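You operate a simulated robot arm through the tools that you are given. There is no shell and no other tool. Be economical: measure what you need, move in short steps, check, and stop when the job is done.

You run a simulated robot arm. Do the job below in one go: nothing can be reset, and whatever is moved stays where it is left.

TASK
Put two new batteries in the yellow lantern and check that it lights.
Fine: plus ends up, flap shut, lantern off again; the old battery stays on the mat.
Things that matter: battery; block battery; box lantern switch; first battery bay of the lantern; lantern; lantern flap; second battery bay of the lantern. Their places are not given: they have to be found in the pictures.

It is judged by the outcome, as a careful person would: the job done as asked, and still so three seconds after it is handed in. It fails if anything else is knocked over, pushed out of place, dropped, spilled or broken.

THE ROBOT
A 6-joint arm with a two-finger parallel gripper, fixed in place. Base frame: the origin is at the foot of the arm, x ahead of it, y to its left, z up. Lengths are in cm, angles in rad, forces in N, time in s.
With the tool pointing down near the work surface it reaches from about 36 to 82 cm from the base axis. Its first joint turns from -2.897 to 2.897 rad. Payload 3.91 kg.
The TCP is the grasp point between the finger pads, 3 cm short of the fingertips. In the tool frame z runs along the fingers and y along their closing line. The gripper opens to 11 cm. The fingers are 2 cm wide and 1 cm thick; the gripper's body (4.8 by 11.2 cm) begins 5.5 cm behind the TCP.
Orientation is told as [roll, pitch, yaw] about the base's x, y, z axes, in that order, counted from this pose: with the fingers straight down and closing along the base's y, the tool's x points along the base's -x, its y along +y and its z along -z.

THE INTERFACE
- The arm moves only by the tool arm_command. Its argument "increments" is a list of rows, each a list of 3 entries, a list of its own where there are three numbers: the closure in counts, from 0 (fully open) to 255 (shut), then the shift along the tool's x, y, z in units of 150 mm (1.0 is 150 mm), then the turn, a rotation vector about the tool's x, y, z in units of 120 degrees (1.0 is 120 degrees). In form: [[claw, [tx, ty, tz], [wx, wy, wz]], ...]. A call has 1 to 12 rows; each row is the pose to reach, as a shift and turn from the pose commanded when the call began, along the tool's axes at that moment. A call with a number of a shift or a turn outside -1 to 1 is refused whole. Rows are played at 5 a second. More than 5 cm and 0.15 rad between two rows, or a gripper value outside its range, and nothing of the call is played. A pose out of reach is approached as far as the arm can. The call stops where the force on the tool passes 90 N (or 10 N more than at its start, if that is more) or the arm is blocked; 0.2 s more then pass. Each finger travels about 4.5 cm/s and halts on what it meets, pressing with about 33 N; the grip force reading is that of the motor and also rises with nothing between the fingers. The clock runs only during rows and for 0.2 s after the last one: add rows that repeat a pose to give the fingers time. It gives the time, the measured TCP pose, the force on the tool (base axes), the opening and the grip force at its end, in the units of the frame above (readings bear some noise), with the torque about the TCP (base axes, N m) and any sound that the robot's microphone picked up.
- Cameras (640 x 400 px; columns grow to the right, rows downward): "scene" is fixed at [4.46, -65.42, 140.52]; the picture's right is [0.98, -0.21, 0.00], its down [-0.07, -0.32, -0.95] and it looks along [0.20, 0.92, -0.32] (base axes); focal length 322 px, centre (320, 200). "wrist" rides on the gripper at [7.7, 0.7, -11.4] in the tool frame; the picture's right is [-0.09, 1.00, 0.00], its down [-0.80, -0.07, -0.59] and it looks along [-0.59, -0.05, 0.80] (tool axes); focal length 270 px, centre (320, 200).
- camera(camera): a new picture of that camera. The clock stands still meanwhile.
- move_column(by): slides the trunk up (or, below 0, down) by that many cm; the arm rides with it, the base frame stays. It gives what a move gives, with no picture.
- probe_pixels(camera, pixels): for up to 12 pixels [column, row] of the newest picture of that camera ("zoom" is the newest enlarged one), the place [x, y, z] in the base frame of the surface seen there, good to about 0.2 cm, but the place of the scene camera against the robot may be out by one fixed shift of up to 1.8 cm in any direction. The clock stands still meanwhile.
- inspect(camera, box): a new picture of the part [left, top, right, bottom] of that camera's present view, enlarged. The clock stands still meanwhile.
- hand_in(): hands the job in; it is judged then, once.

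Keep the steps short. Do not move on a guess: measure, check each grasp and each placing, and mend mistakes. In all there are 80 turns and 38 pictures (those below and enlarged ones count). Leave the gripper open and the arm clear of the work at the hand-in unless told otherwise, and finish with a single line.

The tools are called after "Request:" as name(argument=value, ...) on one line, values as JSON. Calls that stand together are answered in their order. arm_command: Moves the arm, as the interface text tells. Its arguments: {"type":"object","properties":{"increments":{"type":"array"}},"required":["increments"]} The other tools are called the same way: move_column (by) slides the trunk up or down; camera (camera) takes a picture; probe_pixels (camera, pixels) gives the place of the surface under pixels of a picture; inspect (camera, box) takes an enlarged picture of a part of a camera's view; hand_in () hands the job in.

At the start:

```text
clock: 0.0
tcp_pos: [27.68, 42.55, 121.11]
ee_rot: [0.001, 0.001, 0.0]
force: [0.0, 0.4, -0.3]
wrist_torque: [0.03, 0.01, 0.0]
finger_gap: 10.99
grip_force: 0.0
trunk travel left (down, up): [-55.0, 6.0]
```

scene: 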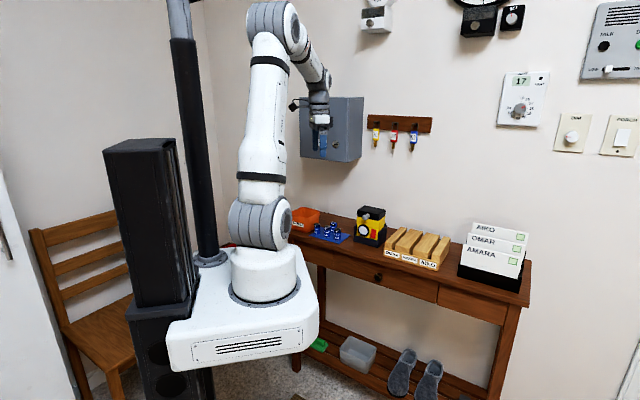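
wrist: 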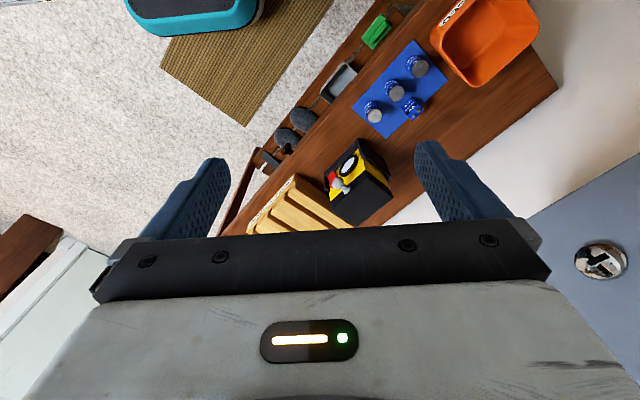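

I see the lantern near scene (370,226) and the blue mat with batteries near (332,231). I'll enlarge both views before anything moves.

Request:
inspect(camera="scene", box=[280, 190, 408, 270])

Request:
inspect(camera="wrist", box=[300, 20, 480, 240])

```text
5.00 times, centred on (344, 230) of scene
```

zoom: 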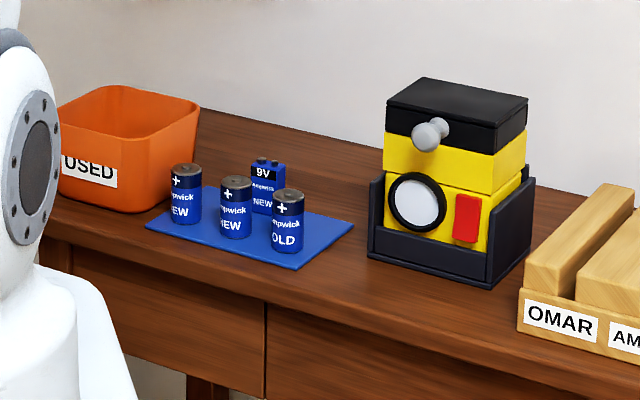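

```text
1.82 times, centred on (390, 130) of wrist
```

zoom: 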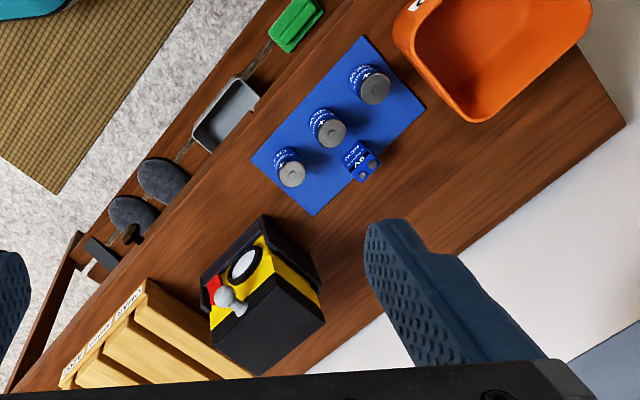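

The three round cells read NEW, NEW, OLD in the scene enlargement; a 9V block stands behind them. I'll probe both pictures to locate the parts.

Request:
probe_pixels(camera="zoom", pixels=[[375, 88], [330, 134], [291, 174], [368, 168], [226, 296], [240, 308], [213, 342], [282, 276], [324, 322], [265, 372], [243, 264], [300, 190]])

Request:
probe_pixels(camera="scene", pixels=[[367, 216], [373, 234], [366, 208], [372, 212], [380, 212], [317, 223], [327, 226], [337, 229]])

```text
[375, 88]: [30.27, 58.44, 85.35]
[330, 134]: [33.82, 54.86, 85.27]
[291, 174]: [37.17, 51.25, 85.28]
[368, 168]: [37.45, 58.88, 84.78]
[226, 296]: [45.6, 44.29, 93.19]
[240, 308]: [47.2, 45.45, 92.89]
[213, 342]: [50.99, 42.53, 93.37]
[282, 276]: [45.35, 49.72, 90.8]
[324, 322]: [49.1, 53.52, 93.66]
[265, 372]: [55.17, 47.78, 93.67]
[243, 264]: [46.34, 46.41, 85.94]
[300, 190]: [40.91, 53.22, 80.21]
```

```text
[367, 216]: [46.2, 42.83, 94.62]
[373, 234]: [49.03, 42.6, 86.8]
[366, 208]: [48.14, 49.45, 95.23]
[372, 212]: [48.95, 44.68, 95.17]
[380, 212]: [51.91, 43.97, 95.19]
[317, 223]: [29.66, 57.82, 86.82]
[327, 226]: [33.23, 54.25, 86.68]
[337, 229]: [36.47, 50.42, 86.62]
```

The wrist probes put the battery tops at about (30.3,58.4), (33.8,54.9) and (37.2,51.3), z 85.3. The lantern sits near (50,48) with its top at about 93.7. The lantern faces the robot, so I'll lower the trunk 16 cm, turn the tool 45° and centre a close view of it.

Request:
move_column(by=-16)

Request:
arm_command(increments=[[0, [-0.1145, -0.05, 0], [0, 0, -0.0625]], [0, [-0.229, -0.1, 0], [0, 0, -0.125]], [0, [-0.3435, -0.15, 0], [0, 0, -0.1875]], [0, [-0.458, -0.2, 0], [0, 0, -0.25]], [0, [-0.5725, -0.25, 0], [0, 0, -0.3125]], [0, [-0.687, -0.3, 0], [0, 0, -0.375]], [0, [-0.687, -0.3, 0], [0, 0, -0.375]]])

Request:
camera(camera="wrist")

```text
clock: 1.8
tcp_pos: [27.61, 42.48, 105.21]
ee_rot: [0.0, 0.001, -0.001]
force: [-0.7, -0.5, 0.7]
wrist_torque: [0.01, -0.01, -0.04]
finger_gap: 10.99
grip_force: 0.2
trunk travel left (down, up): [-39.0, 22.0]
```

```text
clock: 3.4
tcp_pos: [38.02, 38.06, 105.29]
ee_rot: [0.001, -0.001, 0.787]
force: [-0.4, 0.1, 0.3]
wrist_torque: [0.01, 0.02, -0.02]
finger_gap: 11.01
grip_force: 0.0
trunk travel left (down, up): [-39.0, 22.0]
```

```text
33 pictures are left
```

wrist: 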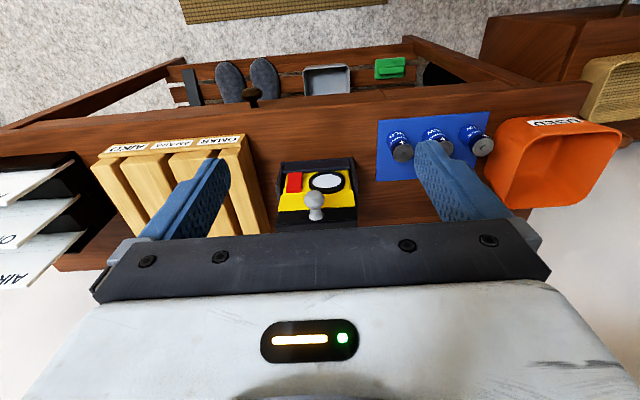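

The lantern is now square in the view around (315,195). I'll enlarge it and the cells.

Request:
inspect(camera="wrist", box=[256, 145, 376, 240])

Request:
probe_pixels(camera="wrist", pixels=[[314, 213], [316, 200], [294, 182], [326, 182], [282, 213], [352, 211], [282, 225], [354, 225], [277, 163], [353, 158], [403, 150], [483, 144]])

```text
4.21 times, centred on (316, 192) of wrist
```

zoom: 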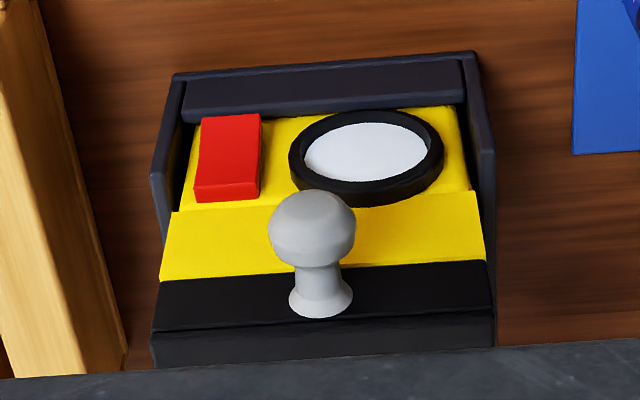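

```text
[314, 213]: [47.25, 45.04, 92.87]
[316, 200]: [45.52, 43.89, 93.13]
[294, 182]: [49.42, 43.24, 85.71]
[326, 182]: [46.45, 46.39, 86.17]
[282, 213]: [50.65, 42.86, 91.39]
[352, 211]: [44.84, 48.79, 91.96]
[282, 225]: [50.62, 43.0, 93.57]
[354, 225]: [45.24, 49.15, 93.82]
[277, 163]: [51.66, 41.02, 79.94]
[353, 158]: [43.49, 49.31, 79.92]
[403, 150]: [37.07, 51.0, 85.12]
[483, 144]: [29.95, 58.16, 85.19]
```

The knob sits on the front of the black cap, and the red switch is left of the lens. I'll zoom tightly from the scene camera to see the cap seam and hinge, and zoom the wrist view on the cells to check their ends.

Request:
inspect(camera="scene", box=[350, 200, 392, 252])

Request:
inspect(camera="wrist", box=[376, 110, 500, 185])

```text
7.69 times, centred on (371, 226) of scene
```

zoom: 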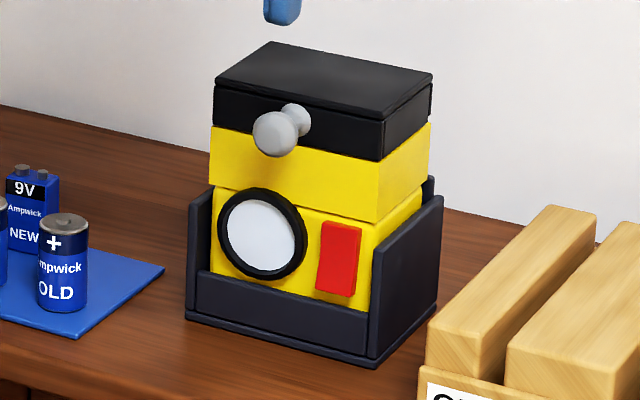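

```text
5.16 times, centred on (438, 148) of wrist
```

zoom: 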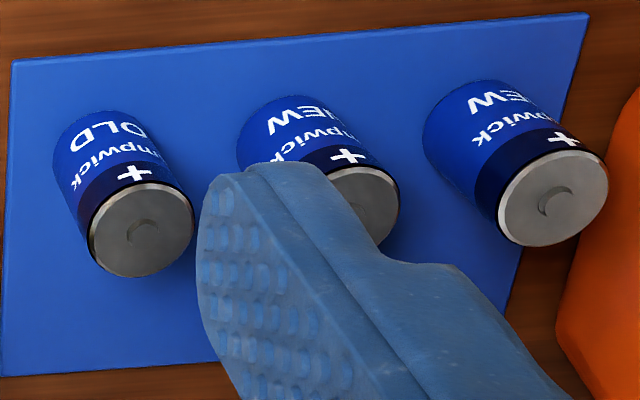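

All three cells stand plus end up (nub and + visible), so no flipping is needed. Before lifting the cap I'll measure the wall, the grey cabinet and the cap's back edge.

Request:
probe_pixels(camera="scene", pixels=[[350, 200], [420, 215], [385, 206], [405, 220], [305, 157], [340, 160], [344, 130], [361, 150], [379, 209], [404, 210], [370, 206], [300, 212]])

Request:
probe_pixels(camera="zoom", pixels=[[145, 232], [92, 225], [193, 232], [560, 200], [500, 205], [606, 190], [20, 360], [580, 30], [380, 215], [375, 185]])

```text
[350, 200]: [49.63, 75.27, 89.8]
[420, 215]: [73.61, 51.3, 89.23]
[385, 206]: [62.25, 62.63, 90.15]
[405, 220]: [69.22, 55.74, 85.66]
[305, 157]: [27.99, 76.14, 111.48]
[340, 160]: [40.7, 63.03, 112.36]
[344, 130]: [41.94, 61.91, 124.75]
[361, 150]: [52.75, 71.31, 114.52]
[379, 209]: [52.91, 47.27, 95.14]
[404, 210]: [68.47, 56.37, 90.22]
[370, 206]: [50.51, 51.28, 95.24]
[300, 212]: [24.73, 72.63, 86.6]
```

```text
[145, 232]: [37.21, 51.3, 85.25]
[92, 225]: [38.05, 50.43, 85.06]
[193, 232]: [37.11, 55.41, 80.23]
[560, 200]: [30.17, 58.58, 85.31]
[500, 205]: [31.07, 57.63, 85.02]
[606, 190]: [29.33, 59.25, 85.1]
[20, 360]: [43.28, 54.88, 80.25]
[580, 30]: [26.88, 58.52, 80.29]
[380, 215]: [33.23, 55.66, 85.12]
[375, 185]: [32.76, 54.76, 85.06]
```

The wall is 16 cm behind the lantern, which leaves room for the cap to swing back. I estimate the knob ball's centre at (46.1,44.2,92.3). I'll go above it with the fingers open about 6 cm, come down straddling it, then look.

Request:
arm_command(increments=[[60, [-0.223, -0.03, 0], [0, 0, 0]], [116, [-0.446, -0.06, 0], [0, 0, 0]], [116, [-0.67, -0.0887, 0], [0, 0, 0]], [116, [-0.67, -0.0887, 0.2], [0, 0, 0]], [116, [-0.67, -0.0887, 0.4], [0, 0, 0]], [116, [-0.67, -0.0887, 0.6], [0, 0, 0]], [116, [-0.67, -0.0887, 0.7], [0, 0, 0]], [116, [-0.67, -0.0887, 0.77], [0, 0, 0]], [116, [-0.67, -0.0887, 0.77], [0, 0, 0]]])

Request:
camera(camera="wrist")

```text
clock: 5.4
tcp_pos: [46.04, 44.17, 93.66]
ee_rot: [0.0, 0.0, 0.786]
force: [0.8, 0.1, -0.5]
wrist_torque: [0.01, -0.02, -0.02]
finger_gap: 5.99
grip_force: 0.1
trunk travel left (down, up): [-39.0, 22.0]
```

```text
29 pictures are left
```

wrist: 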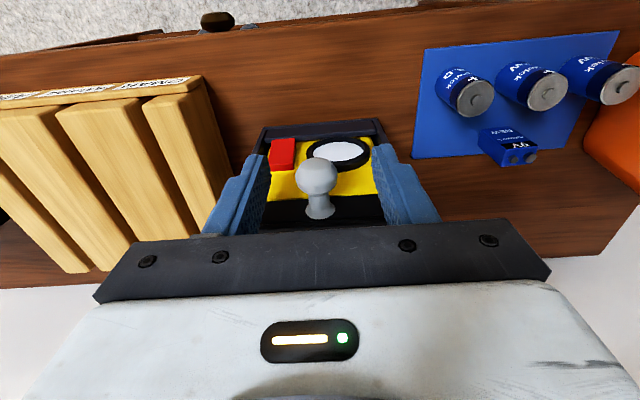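

The knob at (316,177) lies between the fingers. I'll probe it and the lid face again from this close range.

Request:
probe_pixels(camera="wrist", pixels=[[316, 177], [301, 177], [331, 177], [318, 160], [318, 206], [290, 213], [350, 213], [285, 225], [375, 215], [320, 222], [281, 155], [345, 152]])

```text
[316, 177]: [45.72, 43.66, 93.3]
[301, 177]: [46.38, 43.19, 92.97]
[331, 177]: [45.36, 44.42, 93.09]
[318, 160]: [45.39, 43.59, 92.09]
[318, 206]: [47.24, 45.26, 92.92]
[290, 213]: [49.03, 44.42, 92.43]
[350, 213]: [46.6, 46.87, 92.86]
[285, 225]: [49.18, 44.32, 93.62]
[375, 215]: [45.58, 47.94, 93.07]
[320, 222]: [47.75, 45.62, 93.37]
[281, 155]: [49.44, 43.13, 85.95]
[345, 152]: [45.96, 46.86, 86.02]
```

The ball centre is about (46.1,44.1,92.5), as planned. I'll close on it.

Request:
arm_command(increments=[[255, [0, 0, 0], [0, 0, 0]], [255, [0, 0, 0], [0, 0, 0]], [255, [0, 0, 0], [0, 0, 0]], [255, [0, 0, 0], [0, 0, 0]]])

```text
clock: 6.4
tcp_pos: [46.1, 44.16, 93.59]
ee_rot: [0.001, -0.002, 0.786]
force: [0.5, -2.0, 0.5]
wrist_torque: [-0.01, 0.03, -0.17]
finger_gap: 2.26
grip_force: 32.8
trunk travel left (down, up): [-39.0, 22.0]
```

The grip holds at 2.26 cm on the ball. I'll lift gently by 1.2 cm and watch the force.

Request:
arm_command(increments=[[255, [0, 0, -0.02], [0, 0, 0]], [255, [0, 0, -0.04], [0, 0, 0]], [255, [-0.002, 0, -0.06], [0, 0, 0]], [255, [-0.005, 0, -0.08], [0, 0, 0]], [255, [-0.005, 0, -0.08], [0, 0, 0]]])

Request:
inspect(camera="scene", box=[345, 190, 400, 250])

```text
clock: 7.6
tcp_pos: [46.02, 44.3, 94.73]
ee_rot: [0.001, 0.001, 0.786]
force: [-1.3, -0.7, -5.8]
wrist_torque: [-0.36, 0.37, 0.06]
finger_gap: 2.26
grip_force: 33.3
trunk travel left (down, up): [-39.0, 22.0]
```

```text
6.67 times, centred on (372, 220) of scene
```

zoom: 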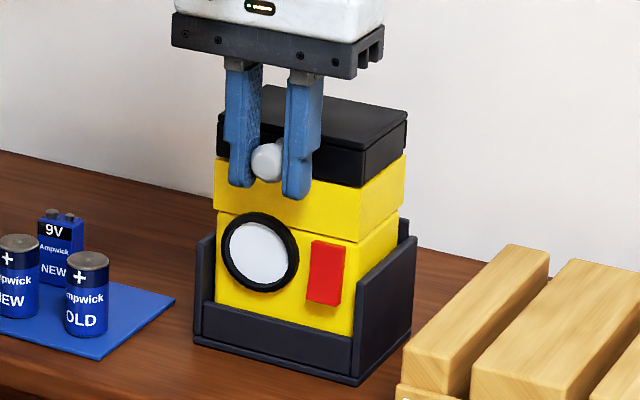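

Comparing the enlargements, the lens bottom now stands clear of the cradle edge. The whole lantern rose rather than the cap opening, because the firm grip on the ball carries the hinge torque. I'll set it straight back down, let go and check that it is seated.

Request:
arm_command(increments=[[255, [0.002, 0, 0.02], [0, 0, 0]], [255, [0.005, 0, 0.04], [0, 0, 0]], [255, [0.005, 0, 0.06], [0, 0, 0]], [255, [0.005, 0, 0.08], [0, 0, 0]], [255, [0.005, 0, 0.08], [0, 0, 0]]])

Request:
arm_command(increments=[[200, [0, 0, 0], [0, 0, 0]], [150, [0, 0, 0], [0, 0, 0]], [150, [0, 0, 0], [0, 0, 0]]])

Request:
inspect(camera="scene", box=[345, 190, 400, 250])

```text
clock: 8.8
tcp_pos: [46.17, 44.28, 93.62]
ee_rot: [0.0, -0.004, 0.785]
force: [3.6, 1.2, 3.3]
wrist_torque: [0.37, -0.22, -0.23]
finger_gap: 2.25
grip_force: 32.8
trunk travel left (down, up): [-39.0, 22.0]
```

```text
clock: 9.6
tcp_pos: [46.04, 44.24, 93.62]
ee_rot: [0.0, -0.001, 0.785]
force: [-0.2, 0.6, -0.8]
wrist_torque: [0.01, -0.02, 0.0]
finger_gap: 4.54
grip_force: 0.0
trunk travel left (down, up): [-39.0, 22.0]
```

```text
6.67 times, centred on (372, 220) of scene
```

zoom: 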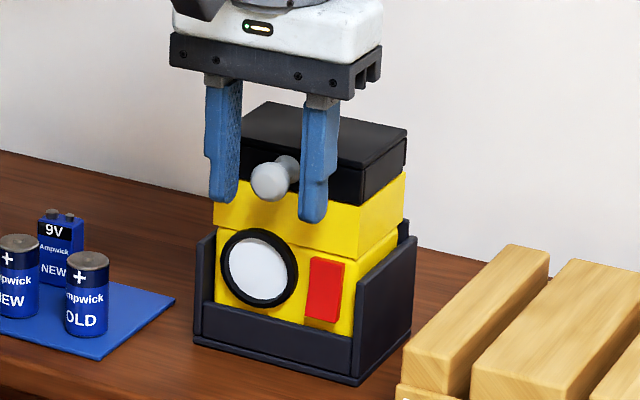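

The lantern is fully seated again. Since the grip carries torque, I'll tilt the tool with the cap: approach the knob nearly horizontally, then swing it up about the hinge. First I'll back off 6 cm and tilt 70° forward.

Request:
arm_command(increments=[[150, [0.2, 0, 0], [0, 0, 0]], [150, [0.4, 0, 0], [0, 0, 0]], [150, [0.4, 0, 0], [0, -0.065, 0]], [150, [0.4, 0, 0], [0, -0.13, 0]], [150, [0.4, 0, 0], [0, -0.195, 0]], [150, [0.4, 0, 0], [0, -0.26, 0]], [150, [0.4, 0, 0], [0, -0.325, 0]], [150, [0.4, 0, 0], [0, -0.39, 0]], [150, [0.4, 0, 0], [0, -0.455, 0]], [150, [0.4, 0, 0], [0, -0.52, 0]], [150, [0.4, 0, 0], [0, -0.583, 0]], [150, [0.4, 0, 0], [0, -0.583, 0]]])

Request:
camera(camera="wrist")

```text
clock: 12.2
tcp_pos: [41.7, 39.95, 93.63]
ee_rot: [0.0, -1.222, 0.787]
force: [0.4, -0.7, -0.3]
wrist_torque: [0.02, -0.01, -0.03]
finger_gap: 4.53
grip_force: 0.0
out of reach, approached as far as the arm can: row 8, 9
trunk travel left (down, up): [-39.0, 22.0]
```

```text
26 pictures are left
```

wrist: 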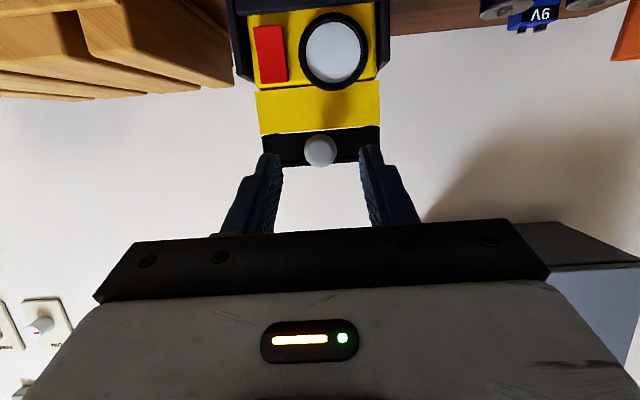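

The pose was reached with a 70° tilt, and the knob shows at (320,151) between the fingers. I'll verify the ball's position before sliding in.

Request:
probe_pixels(camera="wrist", pixels=[[320, 151], [305, 151], [335, 151], [320, 137], [320, 165], [275, 162], [370, 160], [275, 135], [370, 132], [265, 60], [268, 80], [335, 50]])

```text
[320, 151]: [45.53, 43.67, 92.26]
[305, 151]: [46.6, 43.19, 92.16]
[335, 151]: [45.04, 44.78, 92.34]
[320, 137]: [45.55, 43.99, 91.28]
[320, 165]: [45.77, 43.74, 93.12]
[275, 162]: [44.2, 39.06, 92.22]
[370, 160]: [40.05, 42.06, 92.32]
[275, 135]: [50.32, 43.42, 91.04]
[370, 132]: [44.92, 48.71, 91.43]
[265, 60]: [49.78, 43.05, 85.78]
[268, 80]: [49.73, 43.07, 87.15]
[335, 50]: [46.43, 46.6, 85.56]
```

The ball centre is n≈64.1 from the base (46.2,44.4), z 92.2. I'll slide in, then close.

Request:
arm_command(increments=[[150, [-0.018, -0.002, 0.1], [0, 0, 0]], [150, [-0.036, -0.004, 0.2], [0, 0, 0]], [150, [-0.055, -0.004, 0.311], [0, 0, 0]], [150, [-0.055, -0.004, 0.311], [0, 0, 0]], [255, [-0.055, -0.004, 0.311], [0, 0, 0]], [255, [-0.055, -0.004, 0.311], [0, 0, 0]], [255, [-0.055, -0.004, 0.311], [0, 0, 0]], [255, [-0.055, -0.004, 0.311], [0, 0, 0]]])

```text
clock: 14.0
tcp_pos: [45.02, 43.33, 92.74]
ee_rot: [0.0, -1.22, 0.785]
force: [1.5, -0.2, 1.0]
wrist_torque: [-0.04, 0.02, -0.1]
finger_gap: 2.27
grip_force: 32.6
trunk travel left (down, up): [-39.0, 22.0]
```

The knob is gripped at 2.27 cm. I'll swing 10° about the assumed back-edge hinge, with the tool turning along.

Request:
arm_command(increments=[[255, [-0.03, 0, -0.0053], [0, 0.0208, 0]], [255, [-0.0603, 0, -0.0099], [0, 0.0417, 0]], [255, [-0.0906, 0, -0.0124], [0, 0.0625, 0]], [255, [-0.1205, 0, -0.014], [0, 0.0833, 0]], [255, [-0.1205, 0, -0.014], [0, 0.0833, 0]]])

Request:
inspect(camera="scene", box=[345, 190, 400, 250])

```text
clock: 15.2
tcp_pos: [45.38, 43.61, 94.47]
ee_rot: [0.0, -1.047, 0.788]
force: [0.9, -0.3, 1.3]
wrist_torque: [0.15, -0.16, -0.12]
finger_gap: 2.26
grip_force: 32.7
trunk travel left (down, up): [-39.0, 22.0]
```

```text
6.67 times, centred on (372, 220) of scene
```

zoom: 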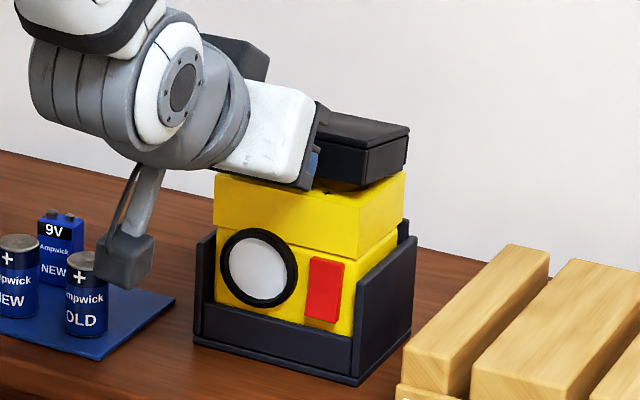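

The cap now stands open about 10° with low forces and the lantern stays seated, so the hinge is at the back. I'll continue another 30°.

Request:
arm_command(increments=[[255, [-0.0602, 0, -0.0096], [0, 0.0417, 0]], [255, [-0.1209, 0, -0.0139], [0, 0.0833, 0]], [255, [-0.1817, 0, -0.0129], [0, 0.125, 0]], [255, [-0.2422, 0, -0.0066], [0, 0.1667, 0]], [255, [-0.302, 0, 0.0049], [0, 0.2083, 0]], [255, [-0.3605, 0, 0.0217], [0, 0.25, 0]], [255, [-0.3605, 0, 0.0217], [0, 0.25, 0]]])

```text
clock: 16.8
tcp_pos: [46.28, 45.52, 98.03]
ee_rot: [-0.046, -0.594, 0.779]
force: [5.4, -13.1, 15.6]
wrist_torque: [0.58, -0.68, 0.08]
finger_gap: 2.26
grip_force: 32.7
out of reach, approached as far as the arm can: row 3, 4, 5, 6, 7
trunk travel left (down, up): [-39.0, 22.0]
```

The arm lagged the commanded pose (out of reach around tilt 45–30°, with about 20 N on the tool), as it did while tilting earlier, where it recovered past that band. I'll step 15° further along the arc and see whether it recovers.

Request:
arm_command(increments=[[255, [-0.0603, 0, -0.0094], [0, 0.0417, 0]], [255, [-0.121, 0, -0.0137], [0, 0.0833, 0]], [255, [-0.1818, 0, -0.0126], [0, 0.125, 0]], [255, [-0.1818, 0, -0.0126], [0, 0.125, 0]]])

Request:
inspect(camera="scene", box=[335, 180, 400, 250])

```text
clock: 17.8
tcp_pos: [45.9, 46.77, 97.85]
ee_rot: [-0.132, -0.369, 0.767]
force: [34.5, -56.1, 30.5]
wrist_torque: [0.52, -0.81, -0.05]
finger_gap: 4.1
grip_force: 32.7
out of reach, approached as far as the arm can: row 1, 2, 3, 4
trunk travel left (down, up): [-39.0, 22.0]
```

```text
5.71 times, centred on (368, 215) of scene
```

zoom: 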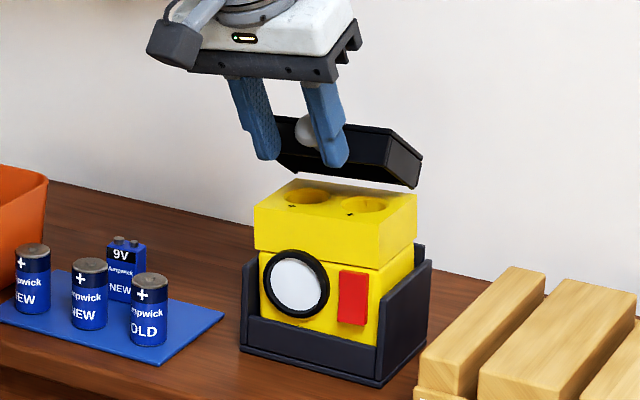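

The forces rose to 70 N and the grip slipped off-centre (gap 4.1). The cap stands about 45° open and both bays (marked +) show empty. I'll open the fingers to relieve the load without other motion and look.

Request:
arm_command(increments=[[120, [0, 0, 0], [0, 0, 0]], [90, [0, 0, 0], [0, 0, 0]], [90, [0, 0, 0], [0, 0, 0]]])

Request:
camera(camera="wrist")

```text
clock: 18.6
tcp_pos: [45.25, 47.74, 97.55]
ee_rot: [-0.128, -0.368, 0.774]
force: [1.2, -0.1, -0.7]
wrist_torque: [0.03, 0.03, 0.01]
finger_gap: 7.2
grip_force: 0.5
trunk travel left (down, up): [-39.0, 22.0]
```

```text
23 pictures are left
```

wrist: 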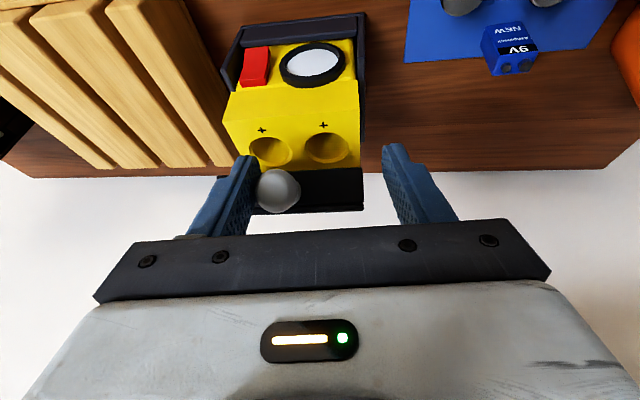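

The cap seems to hold on its own, with the knob at (278,190). I'll probe the bays, the ball and the lantern's corners.

Request:
probe_pixels(camera="wrist", pixels=[[278, 190], [290, 185], [262, 130], [323, 125], [235, 133], [358, 108], [250, 154], [345, 150], [270, 139], [326, 134], [362, 200], [270, 152]])

```text
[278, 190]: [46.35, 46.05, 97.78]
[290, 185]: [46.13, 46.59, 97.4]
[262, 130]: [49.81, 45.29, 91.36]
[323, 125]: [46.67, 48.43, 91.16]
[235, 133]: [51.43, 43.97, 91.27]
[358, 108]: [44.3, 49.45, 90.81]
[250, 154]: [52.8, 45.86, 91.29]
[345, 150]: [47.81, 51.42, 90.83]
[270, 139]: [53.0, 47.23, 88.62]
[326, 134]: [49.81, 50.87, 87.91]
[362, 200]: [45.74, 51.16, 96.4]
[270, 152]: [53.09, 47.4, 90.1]
```

The bays open upward at about (53,47.3) and (49.9,50.9), with the rim at z≈91.2. The arm is unloaded. I'll back out from the knob 5 cm and up 2 cm, then straighten the tool to vertical and close the fingers, so they can push the cap the rest of the way.

Request:
arm_command(increments=[[90, [0.13, -0.016, -0.12], [0, 0, 0]], [90, [0.263, -0.031, -0.242], [0, 0, 0]], [90, [0.263, -0.09, -0.236], [-0.015, 0.044, -0.004]], [90, [0.263, -0.15, -0.23], [-0.03, 0.088, -0.008]], [90, [0.263, -0.18, -0.224], [-0.045, 0.132, -0.012]], [90, [0.263, -0.216, -0.218], [-0.061, 0.176, -0.0167]], [255, [0.263, -0.216, -0.218], [-0.061, 0.176, -0.0167]], [255, [0.263, -0.216, -0.218], [-0.061, 0.176, -0.0167]], [255, [0.263, -0.216, -0.218], [-0.061, 0.176, -0.0167]], [255, [0.263, -0.216, -0.218], [-0.061, 0.176, -0.0167]]])

Request:
inspect(camera="scene", box=[335, 180, 400, 250])

```text
clock: 20.8
tcp_pos: [41.97, 40.8, 96.01]
ee_rot: [-0.23, -0.08, 0.793]
force: [0.4, -0.2, 0.0]
wrist_torque: [-0.03, 0.01, 0.0]
finger_gap: 0.0
grip_force: 17.0
out of reach, approached as far as the arm can: row 3, 4, 5, 6, 7, 8, 9, 10
trunk travel left (down, up): [-39.0, 22.0]
```

```text
5.71 times, centred on (368, 215) of scene
```

zoom: 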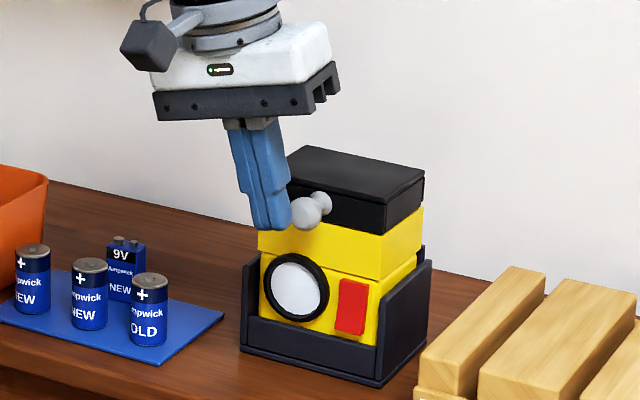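

The cap fell shut again because it had been resting on a finger. The lantern is still seated. The arm also stopped short of vertical. I'll raise it a bit and try to straighten up there.

Request:
arm_command(increments=[[200, [0, 0, -0.15], [0, 0, 0]], [116, [0, 0, -0.3], [-0.055, 0.019, 0]], [116, [0, 0, -0.4], [-0.11, 0.038, 0]], [116, [0, 0, -0.4], [-0.11, 0.038, 0]]])

```text
clock: 21.8
tcp_pos: [40.46, 40.83, 98.42]
ee_rot: [-0.231, -0.083, 0.794]
force: [-1.0, -0.5, 0.5]
wrist_torque: [-0.01, 0.03, 0.0]
finger_gap: 6.0
grip_force: 0.0
out of reach, approached as far as the arm can: row 2, 3, 4
trunk travel left (down, up): [-39.0, 22.0]
```

Pure lifting works but the turn is refused, so a wrist joint seems to be near a limit in this configuration. I'll lift clear by 8 cm and test the turn there.

Request:
arm_command(increments=[[116, [0, 0, -0.25], [0, 0, 0]], [116, [0, 0, -0.5], [0, 0, 0]], [116, [0, 0, -0.5], [-0.03, 0, 0]], [116, [0, 0, -0.5], [-0.06, 0.02, 0]], [116, [0, 0, -0.5], [-0.11, 0.038, 0]], [116, [0, 0, -0.5], [-0.11, 0.038, 0]]])

Request:
camera(camera="scene")

```text
clock: 23.2
tcp_pos: [38.79, 41.29, 105.58]
ee_rot: [-0.251, -0.091, 0.795]
force: [0.4, 0.4, 0.1]
wrist_torque: [0.01, -0.01, 0.01]
finger_gap: 5.99
grip_force: 0.0
out of reach, approached as far as the arm can: row 3, 4, 5, 6
trunk travel left (down, up): [-39.0, 22.0]
```

```text
21 pictures are left
```

scene: 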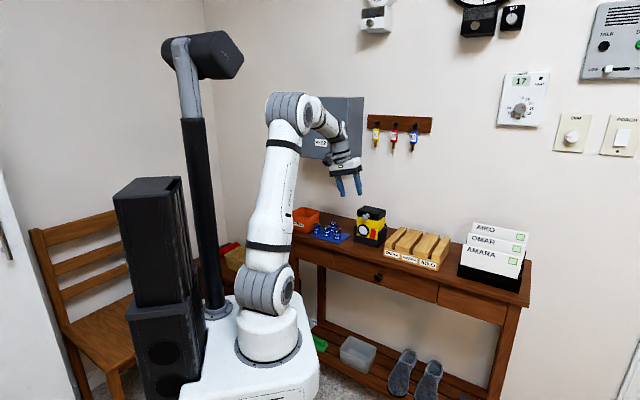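

The arm is clear of everything and still has a 0.25 rad lean it can't remove. I'll test which turns are free, starting with yaw about the tool axis.

Request:
arm_command(increments=[[116, [0, 0, 0], [0, 0, 0.07]], [116, [0, 0, 0], [0, 0, 0.14]], [116, [0, 0, 0], [0, 0, 0.14]]])

Request:
arm_command(increments=[[116, [0, 0, 0], [-0.05, 0, 0]], [116, [0, 0, 0], [-0.1, 0, 0]], [116, [0, 0, 0], [-0.1, 0, 0]]])

Request:
inspect(camera="scene", box=[250, 80, 378, 200])

```text
clock: 24.0
tcp_pos: [38.84, 41.41, 105.66]
ee_rot: [-0.216, -0.159, 0.505]
force: [0.2, 0.0, 0.0]
wrist_torque: [0.04, 0.0, 0.0]
finger_gap: 5.99
grip_force: 0.1
trunk travel left (down, up): [-39.0, 22.0]
```

```text
clock: 24.8
tcp_pos: [38.68, 41.28, 105.13]
ee_rot: [-0.199, -0.183, 0.511]
force: [-0.6, 0.4, 0.9]
wrist_torque: [0.0, 0.0, 0.0]
finger_gap: 6.01
grip_force: 0.0
out of reach, approached as far as the arm can: row 1, 2, 3
trunk travel left (down, up): [-39.0, 22.0]
```

```text
3.33 times, centred on (314, 140) of scene
```

zoom: 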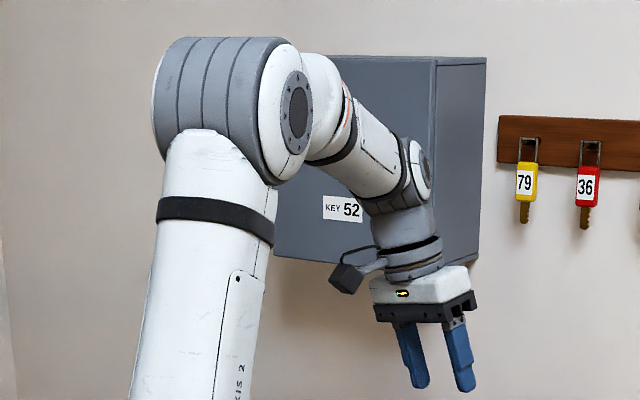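

The picture confirms it: the forearm roll flipped while I was passing the straight-wrist band with a slight off-plane offset, and now sits at its limit. I'll undo it in free space by turning yaw back, tilting forward past that band, then returning exactly in the arm's plane.

Request:
arm_command(increments=[[116, [0, 0, 0], [0, 0, -0.07]], [116, [0, 0, 0], [0, 0, -0.14]], [116, [0, 0, 0], [0, 0, -0.14]]])

Request:
arm_command(increments=[[116, [0, 0, 0], [0, -0.06, 0]], [116, [0, 0, 0], [0, -0.12, 0]], [116, [0, 0, 0], [0, -0.18, 0]], [116, [0, 0, 0], [0, -0.24, 0]], [116, [0, 0, 0], [0, -0.3, 0]], [116, [0, 0, 0], [0, -0.36, 0]], [116, [0, 0, 0], [0, -0.42, 0]], [116, [0, 0, 0], [0, -0.48, 0]], [116, [0, 0, 0], [0, -0.54, 0]], [116, [0, 0, 0], [0, -0.6, 0]], [116, [0, 0, 0], [0, -0.6, 0]]])

```text
clock: 25.6
tcp_pos: [38.59, 41.23, 105.06]
ee_rot: [-0.241, -0.12, 0.8]
force: [-0.2, -0.1, -0.5]
wrist_torque: [0.01, -0.01, -0.03]
finger_gap: 6.0
grip_force: 0.0
trunk travel left (down, up): [-39.0, 22.0]
```

```text
clock: 28.0
tcp_pos: [38.52, 41.23, 105.17]
ee_rot: [-0.908, -1.265, 1.657]
force: [0.1, -0.4, 0.1]
wrist_torque: [-0.02, -0.01, -0.01]
finger_gap: 5.99
grip_force: 0.1
trunk travel left (down, up): [-39.0, 22.0]
```

No faults this time: the tool is at about 79° tilt with a small twist. Now I'll bring it exactly into the arm's plane (u=0, yaw 0.785, tilt 70°).

Request:
arm_command(increments=[[116, [0.007, -0.041, 0.016], [-0.012, 0.024, 0.036]], [116, [0.015, -0.083, 0.031], [-0.024, 0.049, 0.071]], [116, [0.022, -0.124, 0.047], [-0.036, 0.073, 0.107]], [116, [0.022, -0.124, 0.047], [-0.036, 0.073, 0.107]]])

```text
clock: 29.0
tcp_pos: [40.45, 40.28, 105.22]
ee_rot: [-0.007, -1.224, 0.79]
force: [0.1, -0.1, -1.1]
wrist_torque: [0.01, 0.02, -0.02]
finger_gap: 6.01
grip_force: 0.0
trunk travel left (down, up): [-39.0, 22.0]
```

I'm clean and in plane. Now I'll cross back down to tilt 20° in plane and check that the lean stays zero. After that I'll open the cap by pushing under the knob ball with closed fingers at a fixed tilt, with no gripping.

Request:
arm_command(increments=[[160, [0, 0, 0], [0, 0.052, 0]], [200, [0, 0, 0], [0, 0.104, 0]], [255, [0, 0, 0], [0, 0.156, 0]], [255, [0, 0, 0], [0, 0.208, 0]], [255, [0, 0, 0], [0, 0.26, 0]], [255, [0, 0, 0], [0, 0.312, 0]], [255, [0, 0, 0], [0, 0.364, 0]], [255, [0, 0, 0], [0, 0.417, 0]], [255, [0, 0, 0], [0, 0.417, 0]]])

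```text
clock: 31.0
tcp_pos: [37.0, 41.71, 102.7]
ee_rot: [-0.1, -0.412, 0.787]
force: [-0.1, 0.0, 0.9]
wrist_torque: [-0.04, -0.01, -0.01]
finger_gap: 0.0
grip_force: 32.9
out of reach, approached as far as the arm can: row 3, 4, 5, 6, 7, 8, 9
trunk travel left (down, up): [-39.0, 22.0]
```

The arm flipped the same way again, because one row's target landed right on the straight-wrist pose. I'll go back forward, realign, then find that pose accurately and step across it in one row.

Request:
arm_command(increments=[[255, [0, 0, 0], [0, -0.06, 0]], [255, [0, 0, 0], [0, -0.12, 0]], [255, [0, 0, 0], [0, -0.18, 0]], [255, [0, 0, 0], [0, -0.24, 0]], [255, [0, 0, 0], [0, -0.3, 0]], [255, [0, 0, 0], [0, -0.36, 0]], [255, [0, 0, 0], [0, -0.42, 0]], [255, [0, 0, 0], [0, -0.42, 0]]])

```text
clock: 32.8
tcp_pos: [37.01, 41.86, 102.68]
ee_rot: [-0.321, -1.28, 1.057]
force: [0.5, -0.3, 0.2]
wrist_torque: [0.02, -0.02, -0.01]
finger_gap: 0.0
grip_force: 33.5
trunk travel left (down, up): [-39.0, 22.0]
```

Back on the good side. Next comes in-plane alignment at u=0.

Request:
arm_command(increments=[[255, [-0.002, -0.112, 0.045], [-0.015, 0.017, 0.018]], [255, [-0.0045, -0.2246, 0.0906], [-0.03, 0.0337, 0.0357]], [255, [-0.0045, -0.2246, 0.0906], [-0.03, 0.0337, 0.0357]]])

```text
clock: 33.6
tcp_pos: [40.38, 40.25, 102.53]
ee_rot: [0.003, -1.221, 0.781]
force: [-0.7, -0.8, -0.5]
wrist_torque: [0.02, -0.01, -0.01]
finger_gap: 0.0
grip_force: 32.8
trunk travel left (down, up): [-39.0, 22.0]
```

In plane to within 0.003 rad. Now I'll cross it: step to tilt 58°, then go over in one larger row while also reaching out and up, which flattens the forearm.

Request:
arm_command(increments=[[255, [0, 0, 0], [0, 0.05, 0]], [255, [0, 0, 0], [0, 0.1, 0]], [255, [-0.29, 0, 0.1355], [0, 0.17, 0]], [255, [-0.368, 0, 0.349], [0, 0.24, 0]], [255, [-0.368, 0, 0.349], [0, 0.3, 0]], [255, [-0.368, 0, 0.349], [0, 0.35, 0]], [255, [-0.368, 0, 0.349], [0, 0.35, 0]]])

```text
clock: 35.2
tcp_pos: [42.21, 46.5, 104.11]
ee_rot: [-0.068, -0.543, 0.785]
force: [0.1, 0.8, -1.0]
wrist_torque: [0.01, 0.01, 0.01]
finger_gap: 0.0
grip_force: 33.1
out of reach, approached as far as the arm can: row 3, 4, 5, 6, 7
trunk travel left (down, up): [-39.0, 22.0]
```

Each time the wrist turned onward the same way, to its stop. The forearm roll probably wound from 0 to 180° on my first tilt, so I need to come back around the other side (+u). First I'll tilt forward again.

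Request:
arm_command(increments=[[255, [0, 0, 0], [0, -0.06, 0]], [255, [0, 0, 0], [0, -0.12, 0]], [255, [0, 0, 0], [0, -0.18, 0]], [255, [0, 0, 0], [0, -0.24, 0]], [255, [0, 0, 0], [0, -0.3, 0]], [255, [0, 0, 0], [0, -0.36, 0]], [255, [0, 0, 0], [0, -0.36, 0]]])

```text
clock: 36.8
tcp_pos: [42.13, 46.32, 104.14]
ee_rot: [-0.216, -1.294, 0.958]
force: [0.5, 0.1, 0.5]
wrist_torque: [0.05, 0.01, -0.02]
finger_gap: 0.0
grip_force: 33.1
trunk travel left (down, up): [-39.0, 22.0]
```

The tool is at tilt 75°. Now I'll lean it toward +u by 0.35 rad, and swing down past the band on that side.

Request:
arm_command(increments=[[255, [0, 0, 0], [-0.056, 0, 0]], [255, [0, 0, 0], [-0.112, 0, 0]], [255, [0, 0, 0], [-0.167, 0, 0]], [255, [0, 0, 0], [-0.167, 0, 0]]])

Request:
arm_command(increments=[[255, [0, 0, 0], [0, 0.055, 0]], [255, [0, 0, 0], [0, 0.11, 0]], [255, [0, 0, 0], [0, 0.165, 0]], [255, [0, 0, 0], [0, 0.22, 0]], [255, [0, 0, 0], [0, 0.275, 0]], [255, [0, 0, 0], [0, 0.33, 0]], [255, [0, 0, 0], [0, 0.385, 0]], [255, [0, 0, 0], [0, 0.44, 0]], [255, [0, 0, 0], [0, 0.495, 0]], [255, [0, 0, 0], [0, 0.55, 0]], [255, [0, 0, 0], [0, 0.55, 0]]])

```text
clock: 37.8
tcp_pos: [42.31, 46.26, 104.17]
ee_rot: [0.134, -1.293, 0.956]
force: [-0.2, 0.0, 0.1]
wrist_torque: [0.0, 0.0, 0.0]
finger_gap: 0.01
grip_force: 32.9
trunk travel left (down, up): [-39.0, 22.0]
```

```text
clock: 40.2
tcp_pos: [42.66, 44.34, 101.79]
ee_rot: [0.191, -0.216, 1.073]
force: [0.0, -0.4, 0.4]
wrist_torque: [0.03, -0.04, -0.05]
finger_gap: 0.01
grip_force: 33.1
out of reach, approached as far as the arm can: row 7, 8, 9, 10, 11
trunk travel left (down, up): [-39.0, 22.0]
```

The lean is symmetrical on both sides, so the wrist must cross exactly in its own plane, and that plane may be offset from the one I assumed. I'll tilt forward again and then measure the forearm's direction from a picture.

Request:
arm_command(increments=[[255, [0, 0, 0], [0, -0.06, 0]], [255, [0, 0, 0], [0, -0.12, 0]], [255, [0, 0, 0], [0, -0.18, 0]], [255, [0, 0, 0], [0, -0.24, 0]], [255, [0, 0, 0], [0, -0.3, 0]], [255, [0, 0, 0], [0, -0.36, 0]], [255, [0, 0, 0], [0, -0.42, 0]], [255, [0, 0, 0], [0, -0.48, 0]], [255, [0, 0, 0], [0, -0.48, 0]]])

```text
clock: 42.2
tcp_pos: [42.6, 44.12, 101.7]
ee_rot: [0.507, -1.181, 0.637]
force: [0.1, -0.8, 0.0]
wrist_torque: [0.0, 0.03, 0.03]
finger_gap: 0.01
grip_force: 33.0
trunk travel left (down, up): [-39.0, 22.0]
```

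Now I'll realign in plane and take an enlarged scene view of the forearm.

Request:
arm_command(increments=[[255, [0.026, 0.001, -0.072], [0.059, -0.004, -0.01]], [255, [0.052, 0.002, -0.145], [0.118, -0.008, -0.02]], [255, [0.0787, 0.003, -0.217], [0.176, -0.0124, -0.03]], [255, [0.0787, 0.003, -0.217], [0.176, -0.0124, -0.03]]])

Request:
inspect(camera="scene", box=[240, 80, 368, 200])

```text
clock: 43.2
tcp_pos: [40.96, 41.06, 101.74]
ee_rot: [-0.002, -1.222, 0.79]
force: [-1.1, -0.1, -0.3]
wrist_torque: [-0.01, -0.01, 0.02]
finger_gap: 0.03
grip_force: 33.4
trunk travel left (down, up): [-39.0, 22.0]
```

```text
3.33 times, centred on (304, 140) of scene
```

zoom: 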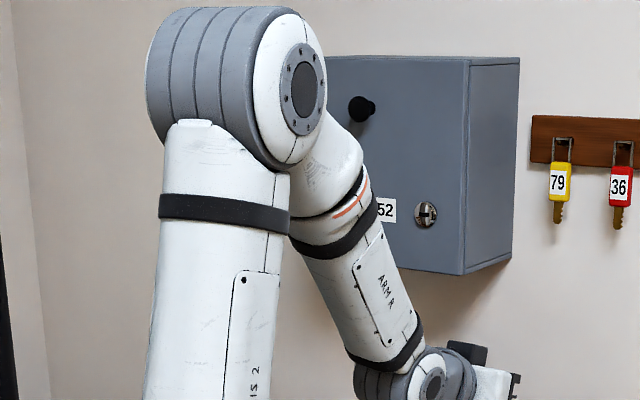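

I'll probe points along the forearm, the upper arm and the wrist to get the arm plane.

Request:
probe_pixels(camera="zoom", pixels=[[300, 248], [335, 245], [372, 215], [350, 362], [385, 362], [415, 335], [303, 90], [432, 385], [210, 205], [270, 222], [195, 300], [245, 300]])

```text
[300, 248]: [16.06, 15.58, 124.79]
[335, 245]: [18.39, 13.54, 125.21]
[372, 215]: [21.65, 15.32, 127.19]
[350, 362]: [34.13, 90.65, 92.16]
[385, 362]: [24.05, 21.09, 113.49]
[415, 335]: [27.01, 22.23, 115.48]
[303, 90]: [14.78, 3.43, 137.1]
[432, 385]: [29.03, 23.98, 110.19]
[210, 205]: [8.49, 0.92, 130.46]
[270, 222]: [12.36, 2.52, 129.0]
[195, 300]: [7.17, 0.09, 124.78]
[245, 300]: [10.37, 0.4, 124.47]
```

The measured forearm runs at about 53° azimuth, 5.5 cm off the base axis: the arm has a sideways shoulder offset. The true in-plane condition is therefore u≈-5.5 at yaw 0.785, not u=0. I'll shift there and cross down to vertical.

Request:
arm_command(increments=[[255, [0, -0.177, 0], [0, 0, 0]], [255, [0, -0.353, 0], [0, 0, 0]], [255, [0, -0.353, 0], [0, 0.05, 0]], [255, [0, -0.353, 0], [0, 0.1, 0]], [255, [0, -0.353, 0], [0, 0.15, 0]], [255, [0, -0.353, 0], [0, 0.2, 0]], [255, [0, -0.353, 0], [0, 0.2333, 0]], [255, [0, -0.353, 0], [0, 0.3, 0]], [255, [0, -0.353, 0], [0, 0.3667, 0]], [255, [0, -0.353, 0], [0, 0.4333, 0]], [255, [0, -0.353, 0], [0, 0.5, 0]], [255, [0, -0.353, 0], [0, 0.5, 0]]])

```text
clock: 45.8
tcp_pos: [44.7, 37.41, 101.78]
ee_rot: [-0.001, -0.175, 0.787]
force: [0.1, -0.3, -0.2]
wrist_torque: [-0.01, -0.02, 0.03]
finger_gap: 0.0
grip_force: 33.1
trunk travel left (down, up): [-39.0, 22.0]
```

That crossed with no faults and the roll is zero. Now I'll centre on the lantern at a modest 25° tilt with closed fingers and look.

Request:
arm_command(increments=[[255, [0.065, 0.137, -0.012], [0, -0.0625, 0]], [255, [0.131, 0.273, -0.023], [0, -0.125, 0]], [255, [0.131, 0.273, -0.023], [0, -0.125, 0]]])

Request:
camera(camera="wrist")

```text
clock: 46.6
tcp_pos: [40.31, 38.98, 101.81]
ee_rot: [0.0, -0.436, 0.787]
force: [-0.5, 0.1, -0.1]
wrist_torque: [0.01, 0.03, -0.02]
finger_gap: 0.0
grip_force: 33.4
trunk travel left (down, up): [-39.0, 22.0]
```

```text
18 pictures are left
```

wrist: 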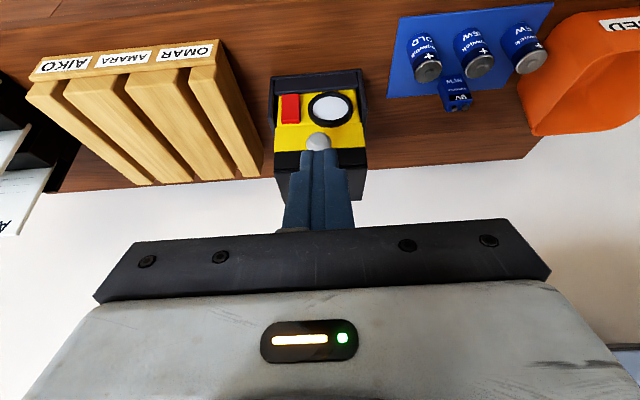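

All clear of objects, with the knob visible at (319,141). I'll probe the knob and cap again.

Request:
probe_pixels(camera="wrist", pixels=[[319, 140], [309, 141], [329, 140], [278, 160], [363, 157], [277, 152], [365, 148], [290, 108], [332, 108], [273, 125], [363, 120], [319, 133]])

```text
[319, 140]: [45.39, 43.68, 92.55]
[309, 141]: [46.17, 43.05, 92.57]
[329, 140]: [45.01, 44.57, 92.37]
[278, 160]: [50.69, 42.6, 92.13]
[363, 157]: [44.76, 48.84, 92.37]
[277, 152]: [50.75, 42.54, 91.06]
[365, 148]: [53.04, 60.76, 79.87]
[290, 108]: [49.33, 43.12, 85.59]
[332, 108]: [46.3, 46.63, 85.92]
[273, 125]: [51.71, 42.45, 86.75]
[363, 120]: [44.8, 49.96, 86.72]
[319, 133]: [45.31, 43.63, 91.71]
```

The knob centre is unchanged, at n≈64.0, z≈92.1, u≈-1.2. I'll descend along the tool axis so the closed fingers sit just in front of and below the ball.

Request:
arm_command(increments=[[255, [0, -0.006, 0.23], [0, 0, 0]], [255, [0, -0.012, 0.46], [0, 0, 0]], [255, [0, -0.017, 0.6], [0, 0, 0]], [255, [0, -0.017, 0.679], [0, 0, 0]], [255, [0, -0.017, 0.679], [0, 0, 0]]])

Request:
inspect(camera="scene", box=[335, 180, 400, 250])

```text
clock: 47.8
tcp_pos: [43.63, 41.75, 92.49]
ee_rot: [-0.001, -0.437, 0.787]
force: [-0.2, 0.3, 0.2]
wrist_torque: [0.0, 0.03, 0.01]
finger_gap: 0.0
grip_force: 32.6
trunk travel left (down, up): [-39.0, 22.0]
```

```text
5.71 times, centred on (368, 215) of scene
```

zoom: 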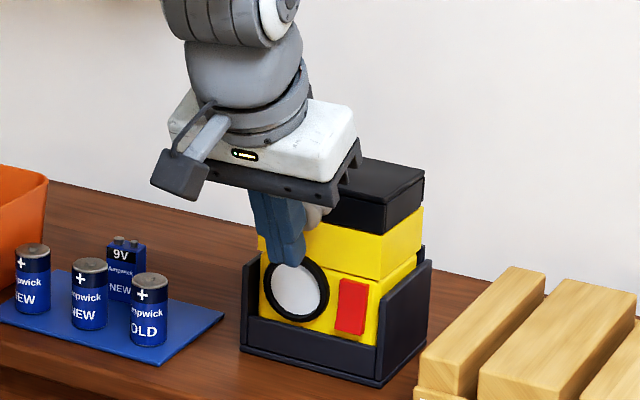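

The fingers are in front of the knob with nothing touched. I'll push up under the ball along the cap's arc to about 40°, watching the force.

Request:
arm_command(increments=[[255, [-0.067, 0, 0], [0, 0, 0]], [255, [-0.097, 0, -0.042], [0, 0, 0]], [255, [-0.127, 0, -0.083], [0, 0, 0]], [255, [-0.201, 0, -0.155], [0, 0, 0]], [255, [-0.286, 0, -0.213], [0, 0, 0]], [255, [-0.38, 0, -0.255], [0, 0, 0]], [255, [-0.38, 0, -0.255], [0, 0, 0]]])

Request:
inspect(camera="scene", box=[335, 180, 400, 250])

```text
clock: 49.4
tcp_pos: [46.07, 44.34, 98.4]
ee_rot: [0.0, -0.438, 0.785]
force: [0.0, 0.1, -0.4]
wrist_torque: [0.01, 0.02, 0.03]
finger_gap: 0.03
grip_force: 33.0
trunk travel left (down, up): [-39.0, 22.0]
```

```text
5.71 times, centred on (368, 215) of scene
```

zoom: 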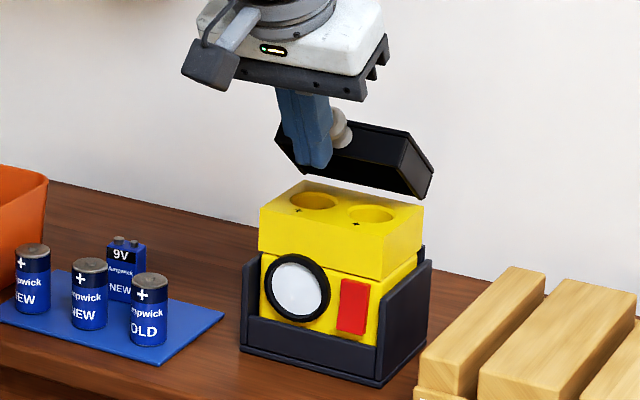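

The cap rides up nicely at about 40° with almost no force, and the lantern is still. I'll continue past vertical to about 105°.

Request:
arm_command(increments=[[255, [-0.099, 0, -0.025], [0, 0, 0]], [255, [-0.202, 0, -0.032], [0, 0, 0]], [255, [-0.304, 0, -0.022], [0, 0, 0]], [255, [-0.403, 0, 0.007], [0, 0, 0]], [255, [-0.495, 0, 0.052], [0, 0, 0]], [255, [-0.577, 0, 0.112], [0, 0, 0]], [255, [-0.61, 0, 0.14], [0, 0, 0]], [255, [-0.61, 0, 0.14], [0, 0, 0]]])

Request:
inspect(camera="scene", box=[335, 170, 410, 250])

```text
clock: 51.2
tcp_pos: [52.61, 50.73, 100.31]
ee_rot: [0.001, -0.436, 0.788]
force: [0.4, 0.2, 1.7]
wrist_torque: [0.01, -0.05, 0.01]
finger_gap: 0.02
grip_force: 33.0
trunk travel left (down, up): [-39.0, 22.0]
```

```text
5.00 times, centred on (372, 210) of scene
```

zoom: 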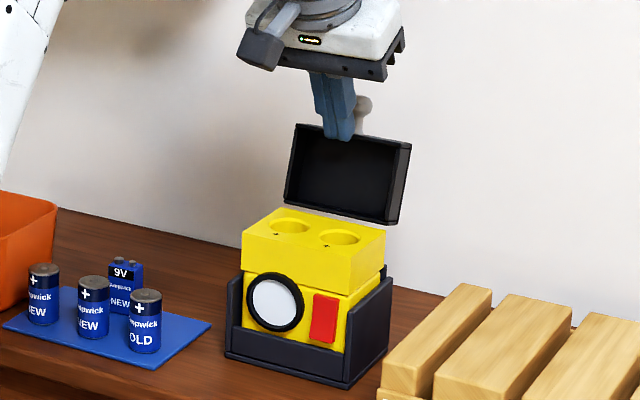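

The cap stands just past upright. I'll nudge it another 2 cm back, then withdraw toward the robot and see whether it stays.

Request:
arm_command(increments=[[255, [-0.06, 0, 0.03], [0, 0, 0]], [255, [-0.12, 0, 0.06], [0, 0, 0]], [255, [-0.12, 0, 0.06], [0, 0, 0]], [255, [0, 0, 0], [0, 0, 0]], [255, [0.2, 0, -0.1], [0, 0, 0]], [255, [0.45, 0, -0.25], [0, 0, 0]], [180, [0.7, 0, -0.4], [0, 0, 0]], [139, [0.7, 0, -0.4], [0, 0, 0]]])

Request:
camera(camera="wrist")

```text
clock: 53.0
tcp_pos: [44.1, 42.09, 101.28]
ee_rot: [0.0, -0.435, 0.786]
force: [-0.2, -1.2, -0.7]
wrist_torque: [0.03, 0.01, 0.01]
finger_gap: 4.94
grip_force: 0.1
trunk travel left (down, up): [-39.0, 22.0]
```

```text
14 pictures are left
```

wrist: 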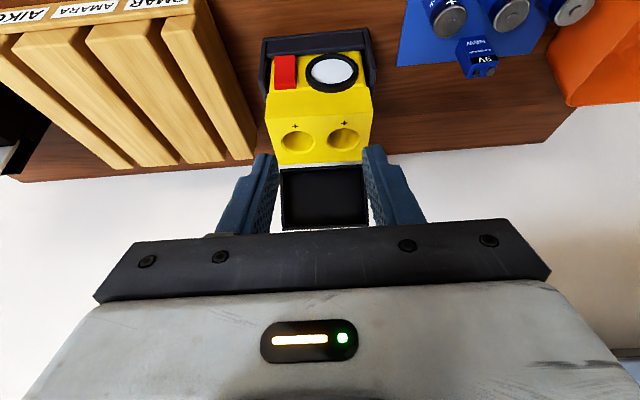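

The cap stays open and both bays are visible at (297,139) and (344,138). I'll enlarge to measure them.

Request:
inspect(camera="wrist", box=[256, 100, 384, 180])

```text
5.00 times, centred on (320, 140) of wrist
```

zoom: 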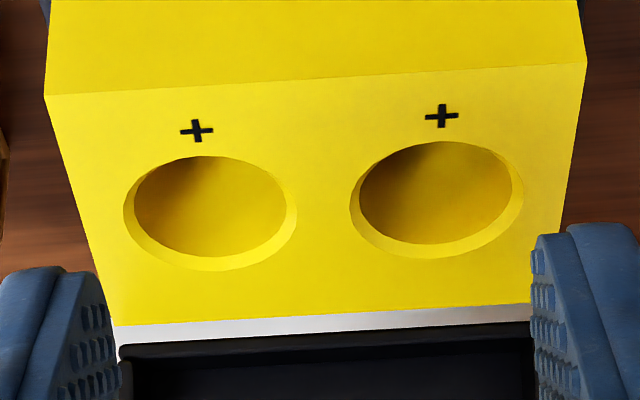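

Request:
probe_pixels(camera="zoom", pixels=[[118, 213], [302, 213], [210, 150], [211, 276], [344, 203], [529, 198], [437, 135], [440, 264], [60, 100], [575, 70], [212, 215], [437, 205]])

```text
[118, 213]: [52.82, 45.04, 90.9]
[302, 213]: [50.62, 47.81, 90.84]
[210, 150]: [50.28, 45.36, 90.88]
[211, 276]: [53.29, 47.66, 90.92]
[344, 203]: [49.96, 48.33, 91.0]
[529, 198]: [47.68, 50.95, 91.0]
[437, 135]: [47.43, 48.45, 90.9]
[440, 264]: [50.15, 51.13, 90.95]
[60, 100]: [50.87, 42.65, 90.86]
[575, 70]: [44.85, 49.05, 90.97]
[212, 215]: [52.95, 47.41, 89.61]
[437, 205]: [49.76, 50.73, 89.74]
```

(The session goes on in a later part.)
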